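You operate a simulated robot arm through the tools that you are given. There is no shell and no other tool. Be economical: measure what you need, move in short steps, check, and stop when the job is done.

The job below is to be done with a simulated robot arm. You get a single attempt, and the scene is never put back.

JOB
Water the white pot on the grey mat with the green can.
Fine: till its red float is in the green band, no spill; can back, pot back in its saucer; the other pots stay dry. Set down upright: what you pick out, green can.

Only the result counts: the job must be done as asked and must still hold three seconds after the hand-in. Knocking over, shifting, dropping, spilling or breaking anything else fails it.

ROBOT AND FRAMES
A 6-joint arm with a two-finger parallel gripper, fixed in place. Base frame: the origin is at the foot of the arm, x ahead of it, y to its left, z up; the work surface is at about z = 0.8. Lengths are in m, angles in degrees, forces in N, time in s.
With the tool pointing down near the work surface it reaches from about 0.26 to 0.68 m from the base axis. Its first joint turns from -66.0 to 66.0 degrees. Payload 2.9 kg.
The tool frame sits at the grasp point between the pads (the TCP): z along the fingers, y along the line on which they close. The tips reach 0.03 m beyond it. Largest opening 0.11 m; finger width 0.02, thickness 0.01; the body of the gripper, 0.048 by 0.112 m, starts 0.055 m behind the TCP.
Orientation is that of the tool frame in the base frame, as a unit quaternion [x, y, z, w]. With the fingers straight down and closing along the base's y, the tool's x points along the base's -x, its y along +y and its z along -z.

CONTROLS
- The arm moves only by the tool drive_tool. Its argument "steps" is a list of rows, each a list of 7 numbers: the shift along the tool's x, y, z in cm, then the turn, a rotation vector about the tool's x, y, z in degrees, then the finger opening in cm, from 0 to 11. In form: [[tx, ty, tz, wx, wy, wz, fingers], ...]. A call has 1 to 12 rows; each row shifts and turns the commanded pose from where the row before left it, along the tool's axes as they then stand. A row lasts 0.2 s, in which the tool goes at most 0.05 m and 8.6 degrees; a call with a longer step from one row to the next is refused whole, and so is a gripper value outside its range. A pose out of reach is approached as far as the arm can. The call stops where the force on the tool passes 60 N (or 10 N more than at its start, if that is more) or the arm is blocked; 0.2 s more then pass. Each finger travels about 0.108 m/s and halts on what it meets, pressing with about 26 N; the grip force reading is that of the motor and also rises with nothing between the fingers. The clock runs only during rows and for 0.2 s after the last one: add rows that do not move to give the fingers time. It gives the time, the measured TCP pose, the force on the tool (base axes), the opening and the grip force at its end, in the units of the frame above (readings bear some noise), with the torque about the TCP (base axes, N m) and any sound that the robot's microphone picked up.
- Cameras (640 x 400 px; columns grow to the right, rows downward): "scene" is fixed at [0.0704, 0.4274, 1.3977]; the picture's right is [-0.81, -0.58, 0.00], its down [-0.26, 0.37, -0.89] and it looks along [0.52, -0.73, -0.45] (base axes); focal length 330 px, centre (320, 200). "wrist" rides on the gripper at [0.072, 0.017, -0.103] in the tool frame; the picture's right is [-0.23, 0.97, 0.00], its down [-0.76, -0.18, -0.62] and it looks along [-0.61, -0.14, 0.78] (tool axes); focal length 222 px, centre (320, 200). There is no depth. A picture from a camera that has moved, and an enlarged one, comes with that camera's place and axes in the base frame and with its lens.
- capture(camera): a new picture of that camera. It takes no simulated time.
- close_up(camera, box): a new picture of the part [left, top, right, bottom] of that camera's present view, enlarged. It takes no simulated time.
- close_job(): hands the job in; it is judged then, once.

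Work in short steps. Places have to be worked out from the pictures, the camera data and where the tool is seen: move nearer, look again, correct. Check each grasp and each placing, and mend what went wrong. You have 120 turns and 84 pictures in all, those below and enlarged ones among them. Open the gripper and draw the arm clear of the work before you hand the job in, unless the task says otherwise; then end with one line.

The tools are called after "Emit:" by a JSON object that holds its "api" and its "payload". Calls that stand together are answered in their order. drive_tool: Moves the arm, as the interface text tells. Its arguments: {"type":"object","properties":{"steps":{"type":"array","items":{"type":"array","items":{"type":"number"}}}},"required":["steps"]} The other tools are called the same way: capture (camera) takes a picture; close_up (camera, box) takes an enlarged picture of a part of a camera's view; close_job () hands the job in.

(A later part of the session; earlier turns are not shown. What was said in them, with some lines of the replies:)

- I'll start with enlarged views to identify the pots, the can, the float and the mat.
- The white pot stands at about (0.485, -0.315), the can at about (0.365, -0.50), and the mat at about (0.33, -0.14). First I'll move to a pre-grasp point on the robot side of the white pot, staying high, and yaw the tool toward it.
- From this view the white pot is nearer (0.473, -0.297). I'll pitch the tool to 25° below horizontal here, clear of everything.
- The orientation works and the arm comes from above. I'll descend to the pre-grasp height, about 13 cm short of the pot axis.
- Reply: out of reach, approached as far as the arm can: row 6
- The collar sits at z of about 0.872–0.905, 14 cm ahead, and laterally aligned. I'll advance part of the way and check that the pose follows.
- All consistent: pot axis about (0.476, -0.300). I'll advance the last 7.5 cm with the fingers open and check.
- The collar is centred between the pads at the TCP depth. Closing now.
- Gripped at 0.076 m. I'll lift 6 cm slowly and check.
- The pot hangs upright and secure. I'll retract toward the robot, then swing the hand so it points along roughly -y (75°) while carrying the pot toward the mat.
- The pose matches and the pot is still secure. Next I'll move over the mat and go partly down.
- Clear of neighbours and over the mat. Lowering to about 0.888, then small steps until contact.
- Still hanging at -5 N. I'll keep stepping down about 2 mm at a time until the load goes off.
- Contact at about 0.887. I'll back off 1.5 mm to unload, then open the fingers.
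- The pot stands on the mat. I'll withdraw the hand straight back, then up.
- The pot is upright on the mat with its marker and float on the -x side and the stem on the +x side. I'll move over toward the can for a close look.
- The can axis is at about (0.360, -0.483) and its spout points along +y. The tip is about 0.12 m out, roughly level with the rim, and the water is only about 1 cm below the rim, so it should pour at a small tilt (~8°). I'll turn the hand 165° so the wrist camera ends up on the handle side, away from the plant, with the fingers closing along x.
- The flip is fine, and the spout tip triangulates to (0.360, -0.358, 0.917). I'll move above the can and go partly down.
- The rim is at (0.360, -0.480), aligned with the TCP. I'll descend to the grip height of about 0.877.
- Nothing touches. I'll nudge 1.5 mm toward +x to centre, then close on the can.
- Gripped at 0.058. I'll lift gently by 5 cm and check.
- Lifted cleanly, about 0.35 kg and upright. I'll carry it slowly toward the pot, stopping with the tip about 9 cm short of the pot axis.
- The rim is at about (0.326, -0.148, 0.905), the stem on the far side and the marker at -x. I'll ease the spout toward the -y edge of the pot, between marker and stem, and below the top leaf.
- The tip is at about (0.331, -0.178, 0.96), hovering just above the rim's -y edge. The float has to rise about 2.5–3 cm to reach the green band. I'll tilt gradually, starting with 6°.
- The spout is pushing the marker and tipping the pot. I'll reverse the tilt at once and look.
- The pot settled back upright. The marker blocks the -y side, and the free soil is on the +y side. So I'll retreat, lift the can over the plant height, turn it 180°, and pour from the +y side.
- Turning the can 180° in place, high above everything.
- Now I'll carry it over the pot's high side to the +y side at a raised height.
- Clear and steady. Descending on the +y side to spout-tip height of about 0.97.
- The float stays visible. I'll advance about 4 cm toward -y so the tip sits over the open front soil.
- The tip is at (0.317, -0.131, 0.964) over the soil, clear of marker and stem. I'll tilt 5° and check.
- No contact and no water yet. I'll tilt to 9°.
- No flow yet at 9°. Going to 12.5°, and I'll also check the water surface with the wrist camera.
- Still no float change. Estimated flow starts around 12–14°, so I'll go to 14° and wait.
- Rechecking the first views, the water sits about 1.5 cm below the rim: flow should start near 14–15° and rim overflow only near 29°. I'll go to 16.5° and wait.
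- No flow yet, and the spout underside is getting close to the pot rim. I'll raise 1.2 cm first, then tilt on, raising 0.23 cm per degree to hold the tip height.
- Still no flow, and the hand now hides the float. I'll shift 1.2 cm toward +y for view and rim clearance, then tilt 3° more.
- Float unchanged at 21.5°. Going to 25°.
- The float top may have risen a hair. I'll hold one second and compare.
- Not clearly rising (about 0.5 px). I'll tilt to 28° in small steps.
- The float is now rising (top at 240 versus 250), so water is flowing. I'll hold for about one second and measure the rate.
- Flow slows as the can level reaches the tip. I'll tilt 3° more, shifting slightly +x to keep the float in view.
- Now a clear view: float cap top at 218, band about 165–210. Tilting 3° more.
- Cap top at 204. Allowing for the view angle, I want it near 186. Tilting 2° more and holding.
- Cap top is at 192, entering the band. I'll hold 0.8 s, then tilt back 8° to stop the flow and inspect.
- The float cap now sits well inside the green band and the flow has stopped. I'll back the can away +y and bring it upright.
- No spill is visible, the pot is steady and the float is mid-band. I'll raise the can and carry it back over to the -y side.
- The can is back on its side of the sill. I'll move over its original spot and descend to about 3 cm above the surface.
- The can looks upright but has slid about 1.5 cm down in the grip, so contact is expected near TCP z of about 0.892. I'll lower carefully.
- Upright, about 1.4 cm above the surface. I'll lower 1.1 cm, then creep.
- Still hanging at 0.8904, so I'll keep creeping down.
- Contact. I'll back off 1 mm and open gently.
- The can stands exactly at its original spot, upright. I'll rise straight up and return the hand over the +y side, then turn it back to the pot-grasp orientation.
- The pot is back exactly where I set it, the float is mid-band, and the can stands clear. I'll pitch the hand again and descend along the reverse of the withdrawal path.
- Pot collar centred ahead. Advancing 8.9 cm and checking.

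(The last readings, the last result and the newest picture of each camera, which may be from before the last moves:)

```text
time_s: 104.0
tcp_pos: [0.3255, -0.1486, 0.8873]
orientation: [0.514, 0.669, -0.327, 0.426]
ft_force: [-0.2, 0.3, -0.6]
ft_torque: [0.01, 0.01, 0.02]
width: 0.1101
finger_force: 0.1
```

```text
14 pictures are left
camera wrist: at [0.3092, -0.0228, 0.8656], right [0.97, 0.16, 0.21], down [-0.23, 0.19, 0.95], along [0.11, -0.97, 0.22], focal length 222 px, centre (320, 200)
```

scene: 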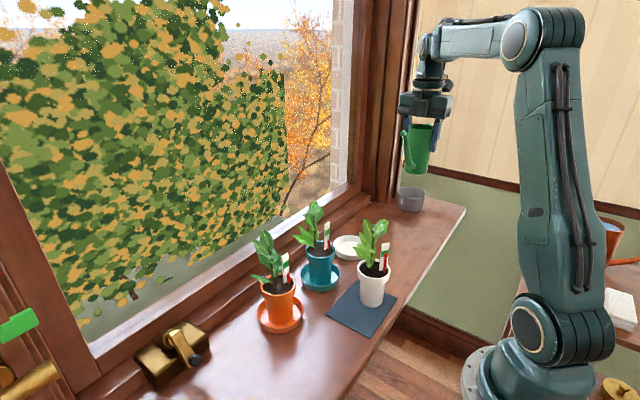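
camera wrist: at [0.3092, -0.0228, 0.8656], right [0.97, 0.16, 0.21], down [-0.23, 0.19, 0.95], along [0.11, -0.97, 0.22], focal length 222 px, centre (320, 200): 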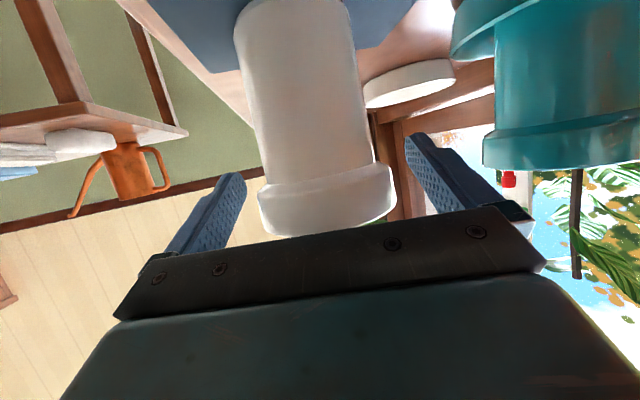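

Almost identical to the release view, with the pot about 2 mm further to the right and deeper. I'll correct for that and close.

Emit:
{"api": "drive_tool", "payload": {"steps": [[-0.1, 0.2, 0.22, 0, 0, 0, 11], [0, 0, 0, 0, 0, 0, 9], [0, 0, 0, 0, 0, 0, 8], [0, 0, 0, 0, 0, 0, 7], [0, 0, 0, 0, 0, 0, 5], [0, 0, 0, 0, 0, 0, 5]]}}

Emit:
{"api": "drive_tool", "payload": {"steps": [[-0.9, 0, -0.42, 0, 0, 0, 5], [-1.36, 0, -0.63, 0, 0, 0, 5], [-1.8, 0, -0.84, 0, 0, 0, 5], [-1.8, 0, -0.84, 0, 0, 0, 5], [-1.4, 0, -0.65, 0, 0, 0, 5], [0, 0, 0, 0, 0, 0, 5]]}}

Emit:
{"api": "capture", "payload": {"camera": "wrist"}}

```text
time_s: 105.4
tcp_pos: [0.328, -0.1496, 0.8869]
orientation: [0.513, 0.67, -0.326, 0.426]
ft_force: [-0.1, -0.1, -0.3]
ft_torque: [0.0, 0.04, -0.02]
width: 0.0769
finger_force: 25.6
```

```text
time_s: 106.8
tcp_pos: [0.327, -0.1499, 0.9662]
orientation: [0.514, 0.669, -0.327, 0.426]
ft_force: [0.3, 0.6, -5.7]
ft_torque: [0.05, 0.02, 0.0]
width: 0.0769
finger_force: 26.4
```

```text
13 pictures are left
camera wrist: at [0.3113, -0.0247, 0.9448], right [0.97, 0.16, 0.2], down [-0.23, 0.19, 0.95], along [0.11, -0.97, 0.22], focal length 222 px, centre (320, 200)
```

wrist: 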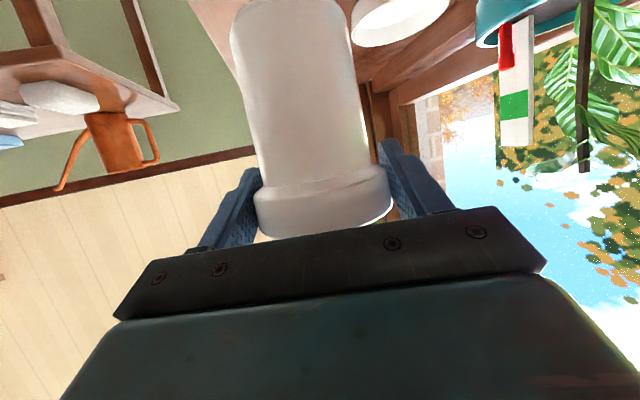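

Lifted securely. I'll now retrace the earlier path in reverse back to in front of the saucer.

Emit:
{"api": "drive_tool", "payload": {"steps": [[-1.1, -0.3, 2.36, 0, 0, 0, 5], [-1.1, -0.3, 2.36, 0, 0, 0, 5], [0, 0, 0, -6.344, 0, -2.958, 5], [-0.49, 0.65, 1.05, -6.344, 0, -2.958, 5], [-0.52, 0.51, 1.11, -6.344, 0, -2.958, 5], [-0.54, 0.35, 1.16, -6.344, 0, -2.958, 5], [-0.56, 0.19, 1.2, -6.344, 0, -2.958, 5], [-0.56, 0.03, 1.2, -6.344, 0, -2.958, 5], [-0.56, -0.13, 1.2, 0, 0, 0, 5], [0, 0, 0, 0, 0, 0, 5]]}}

Emit:
{"api": "capture", "payload": {"camera": "scene"}}

```text
time_s: 109.0
tcp_pos: [0.397, -0.2511, 0.967]
orientation: [0.239, 0.809, -0.152, 0.515]
ft_force: [-0.9, 0.4, -5.0]
ft_torque: [0.0, 0.03, -0.02]
width: 0.0764
finger_force: 26.5
```

```text
12 pictures are left
```

scene: 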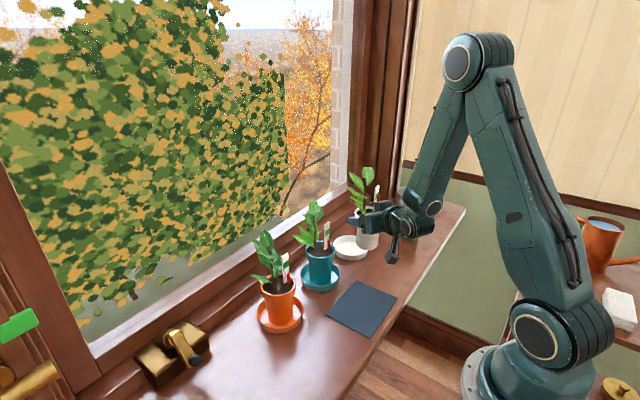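

On track at (0.397, -0.251, 0.967). Going forward over the saucer.

Emit:
{"api": "drive_tool", "payload": {"steps": [[-0.66, 0.05, 3.02, 0, 0, 0, 5], [-0.66, 0.05, 3.02, 0, 0, 0, 5], [-0.66, 0.05, 3.02, 0, 0, 0, 5], [0, 0, 0, 0, 0, 0, 5], [0, 0, 0, 0, 0, 0, 5]]}}

Emit:
{"api": "close_up", "payload": {"camera": "scene", "box": [300, 170, 428, 250]}}

Emit:
{"api": "capture", "payload": {"camera": "wrist"}}

```text
time_s: 110.2
tcp_pos: [0.4743, -0.2998, 0.9468]
orientation: [0.239, 0.809, -0.152, 0.514]
ft_force: [0.1, -0.2, -5.0]
ft_torque: [0.03, 0.06, -0.05]
width: 0.077
finger_force: 26.0
```

```text
5.00 times, centred on (364, 210) of scene
camera zoom: at [0.0705, 0.4274, 1.3977], right [-0.81, -0.58, 0.0], down [-0.26, 0.37, -0.89], along [0.52, -0.73, -0.45], focal length 1648 px, centre (100, 150)
```

zoom: 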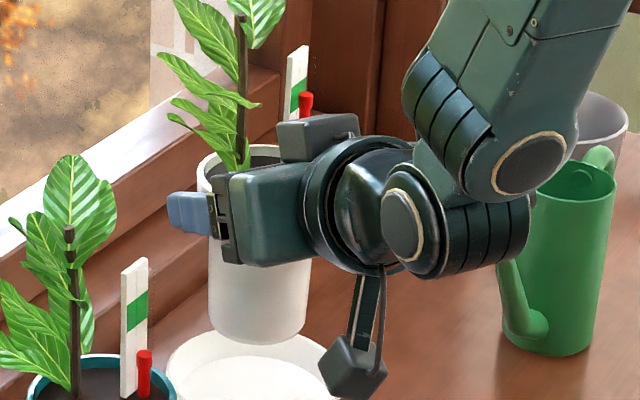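

```text
10 pictures are left
camera wrist: at [0.3787, -0.2163, 0.9243], right [0.61, 0.76, 0.21], down [-0.3, -0.02, 0.95], along [0.73, -0.64, 0.22], focal length 222 px, centre (320, 200)
```

wrist: 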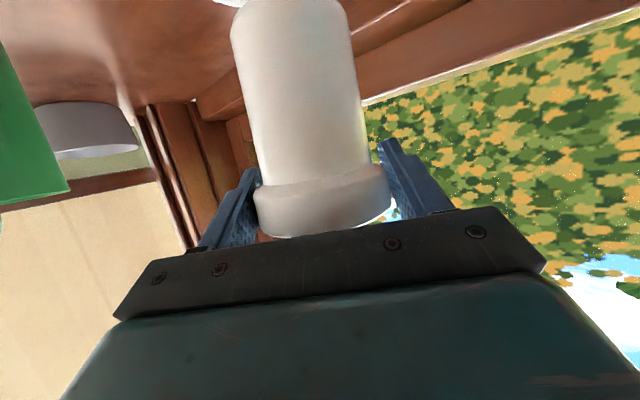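

The pot hangs over the saucer within 2–3 mm of the original alignment. A small correction, then lowering to about 0.892.

Emit:
{"api": "drive_tool", "payload": {"steps": [[1.0, -0.1, 0.4, 0, 0, 0, 5], [1.36, -0.1, 0.55, 0, 0, 0, 5], [1.36, 0, 0.63, 0, 0, 0, 5], [0.9, 0, 0.42, 0, 0, 0, 5], [0.36, 0, 0.17, 0, 0, 0, 5], [0, 0, 0, 0, 0, 0, 5]]}}

Emit:
{"api": "close_up", "payload": {"camera": "scene", "box": [300, 180, 428, 260]}}

```text
time_s: 111.6
tcp_pos: [0.4735, -0.302, 0.8927]
orientation: [0.239, 0.809, -0.152, 0.515]
ft_force: [0.7, 0.2, -4.9]
ft_torque: [-0.02, 0.03, 0.01]
width: 0.0766
finger_force: 25.8
```

```text
5.00 times, centred on (364, 220) of scene
camera zoom: at [0.0705, 0.4274, 1.3977], right [-0.81, -0.58, 0.0], down [-0.26, 0.37, -0.89], along [0.52, -0.73, -0.45], focal length 1648 px, centre (100, 100)
```

zoom: 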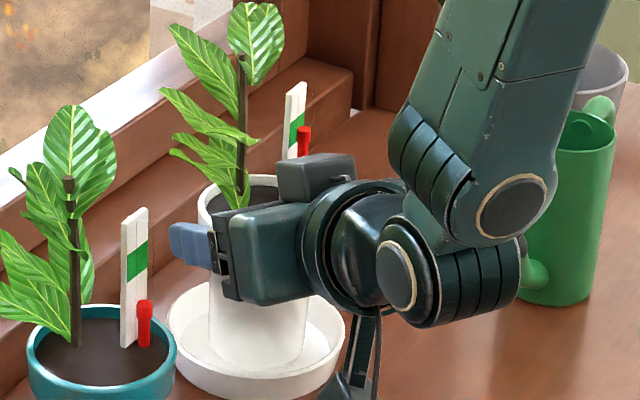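

The pot base is inside the saucer ring, with no contact yet. Creeping down.

Emit:
{"api": "drive_tool", "payload": {"steps": [[0.27, 0, 0.13, 0, 0, 0, 5], [0, 0, 0, 0, 0, 0, 5]]}}

Emit:
{"api": "drive_tool", "payload": {"steps": [[0.18, 0, 0.08, 0, 0, 0, 5], [0, 0, 0, 0, 0, 0, 5]]}}

Emit:
{"api": "drive_tool", "payload": {"steps": [[0.09, 0, 0.04, 0, 0, 0, 5], [0, 0, 0, 0, 0, 0, 5]]}}

```text
time_s: 112.2
tcp_pos: [0.4725, -0.3012, 0.8893]
orientation: [0.24, 0.808, -0.153, 0.515]
ft_force: [-0.6, -0.5, -4.9]
ft_torque: [0.02, 0.05, -0.05]
width: 0.0766
finger_force: 25.7
```

```text
time_s: 112.8
tcp_pos: [0.4728, -0.3026, 0.887]
orientation: [0.239, 0.808, -0.153, 0.516]
ft_force: [-0.8, 0.6, -0.1]
ft_torque: [-0.06, 0.12, -0.04]
width: 0.0767
finger_force: 25.9
```

```text
time_s: 113.4
tcp_pos: [0.4732, -0.3025, 0.8877]
orientation: [0.239, 0.808, -0.152, 0.517]
ft_force: [2.0, 0.8, 9.0]
ft_torque: [-0.26, 0.0, 0.07]
width: 0.0768
finger_force: 26.3
```

Seated (contact force 9 N). I'll back off 0.8 mm and open gently.

Emit:
{"api": "drive_tool", "payload": {"steps": [[-0.07, 0, -0.03, 0, 0, 0, 5], [0, 0, 0, 0, 0, 0, 5], [0, 0, 0, 0, 0, 0, 7.5], [0, 0, 0, 0, 0, 0, 8.5], [0, 0, 0, 0, 0, 0, 10], [0, 0, 0, 0, 0, 0, 11], [0, 0, 0, 0, 0, 0, 11]]}}

Emit:
{"api": "capture", "payload": {"camera": "wrist"}}

```text
time_s: 115.0
tcp_pos: [0.4722, -0.3019, 0.8874]
orientation: [0.24, 0.808, -0.153, 0.516]
ft_force: [0.2, 0.9, -0.1]
ft_torque: [-0.01, -0.03, -0.01]
width: 0.1099
finger_force: 0.0
```

```text
8 pictures are left
camera wrist: at [0.377, -0.2186, 0.8649], right [0.61, 0.76, 0.21], down [-0.3, -0.02, 0.95], along [0.73, -0.64, 0.22], focal length 222 px, centre (320, 200)
```

wrist: 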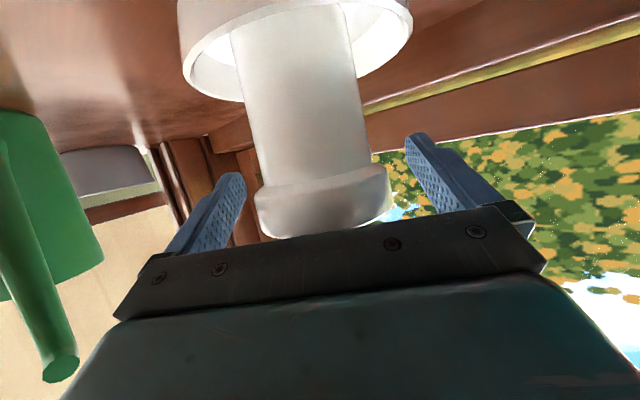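

The pot is seated in its saucer. I'll withdraw straight back, then up.

Emit:
{"api": "drive_tool", "payload": {"steps": [[1.06, 0, -2.27, 0, 0, 0, 11], [1.06, 0, -2.27, 0, 0, 0, 11], [1.06, 0, -2.27, 0, 0, 0, 11], [1.2, 0, -2.54, 0, 0, 0, 11], [-3.63, 0, -1.69, 0, 0, 0, 11], [-3.63, 0, -1.69, 0, 0, 0, 11], [-3.63, 0, -1.69, 0, 0, 0, 11], [-3.63, 0, -1.69, 0, 0, 0, 11], [-3.63, 0, -1.69, 0, 0, 0, 11], [-3.63, 0, -1.69, 0, 0, 0, 11]]}}

Emit:
{"api": "capture", "payload": {"camera": "scene"}}

Emit:
{"api": "close_up", "payload": {"camera": "scene", "box": [330, 170, 394, 260]}}

```text
time_s: 117.2
tcp_pos: [0.3855, -0.2465, 1.1262]
orientation: [0.24, 0.809, -0.153, 0.514]
ft_force: [-0.7, 0.3, -0.7]
ft_torque: [-0.02, 0.01, 0.02]
width: 0.1101
finger_force: 0.0
```

```text
7 pictures are left
```

scene: 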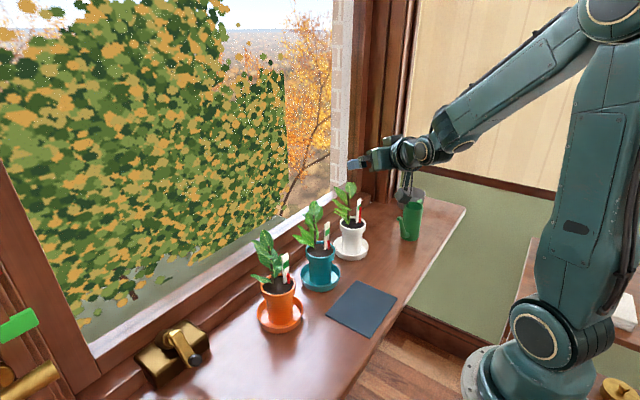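

```text
4.44 times, centred on (362, 215) of scene
camera zoom: at [0.0704, 0.4275, 1.3977], right [-0.81, -0.58, 0.0], down [-0.26, 0.37, -0.89], along [0.52, -0.73, -0.45], focal length 1465 px, centre (133, 133)
```

zoom: 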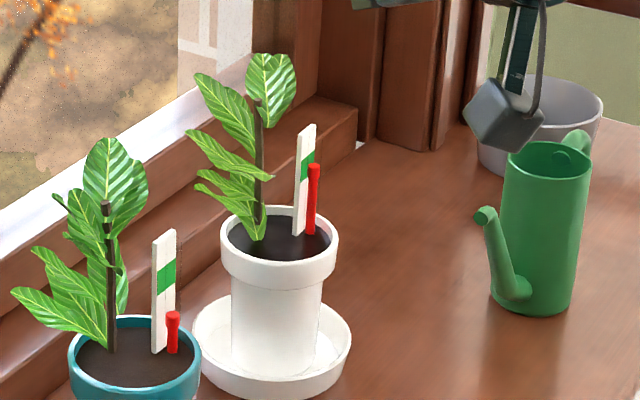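

The white pot is in its saucer with its float in the band, the can is back upright, and the other pots are untouched. I'll draw the arm a little further up and away before handing in.

Emit:
{"api": "drive_tool", "payload": {"steps": [[-2.5, 0, -3, 0, 0, 0, 11], [-2.5, 0, -3, 0, 0, 0, 11], [0, 0, 0, 0, 0, 0, 11], [0, 0, 0, 0, 0, 0, 11]]}}

Emit:
{"api": "close_up", "payload": {"camera": "scene", "box": [340, 190, 380, 240]}}

```text
time_s: 118.2
tcp_pos: [0.358, -0.2286, 1.1975]
orientation: [0.24, 0.809, -0.153, 0.515]
ft_force: [0.3, -0.3, 0.1]
ft_torque: [0.0, 0.03, 0.0]
width: 0.1102
finger_force: 0.0
```

```text
8.00 times, centred on (360, 215) of scene
camera zoom: at [0.0704, 0.4274, 1.3977], right [-0.81, -0.58, 0.0], down [-0.26, 0.37, -0.89], along [0.52, -0.73, -0.45], focal length 2637 px, centre (0, 80)
```

zoom: 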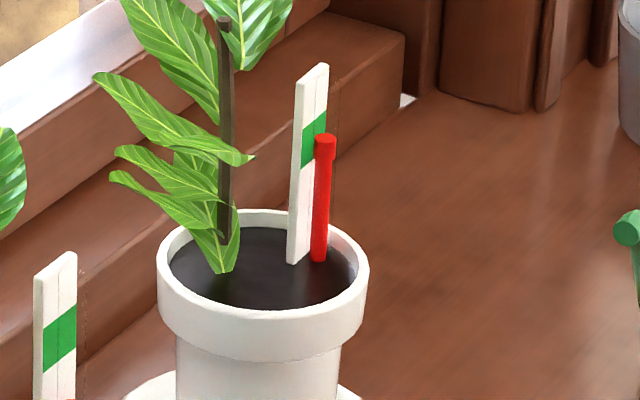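

The float cap sits inside the green band after moving and the arm is clear, so I'm handing in.

Emit:
{"api": "close_job", "payload": {}}

```text
The job is handed in.
```

I watered the white pot on the grey mat until its red float was in the green band. The pot is back in its saucer and the green can stands upright where it started. I saw no spill, and the other pots stayed dry. My first pour attempt briefly tipped the white pot when the spout pushed its marker; it settled back upright with nothing spilled.
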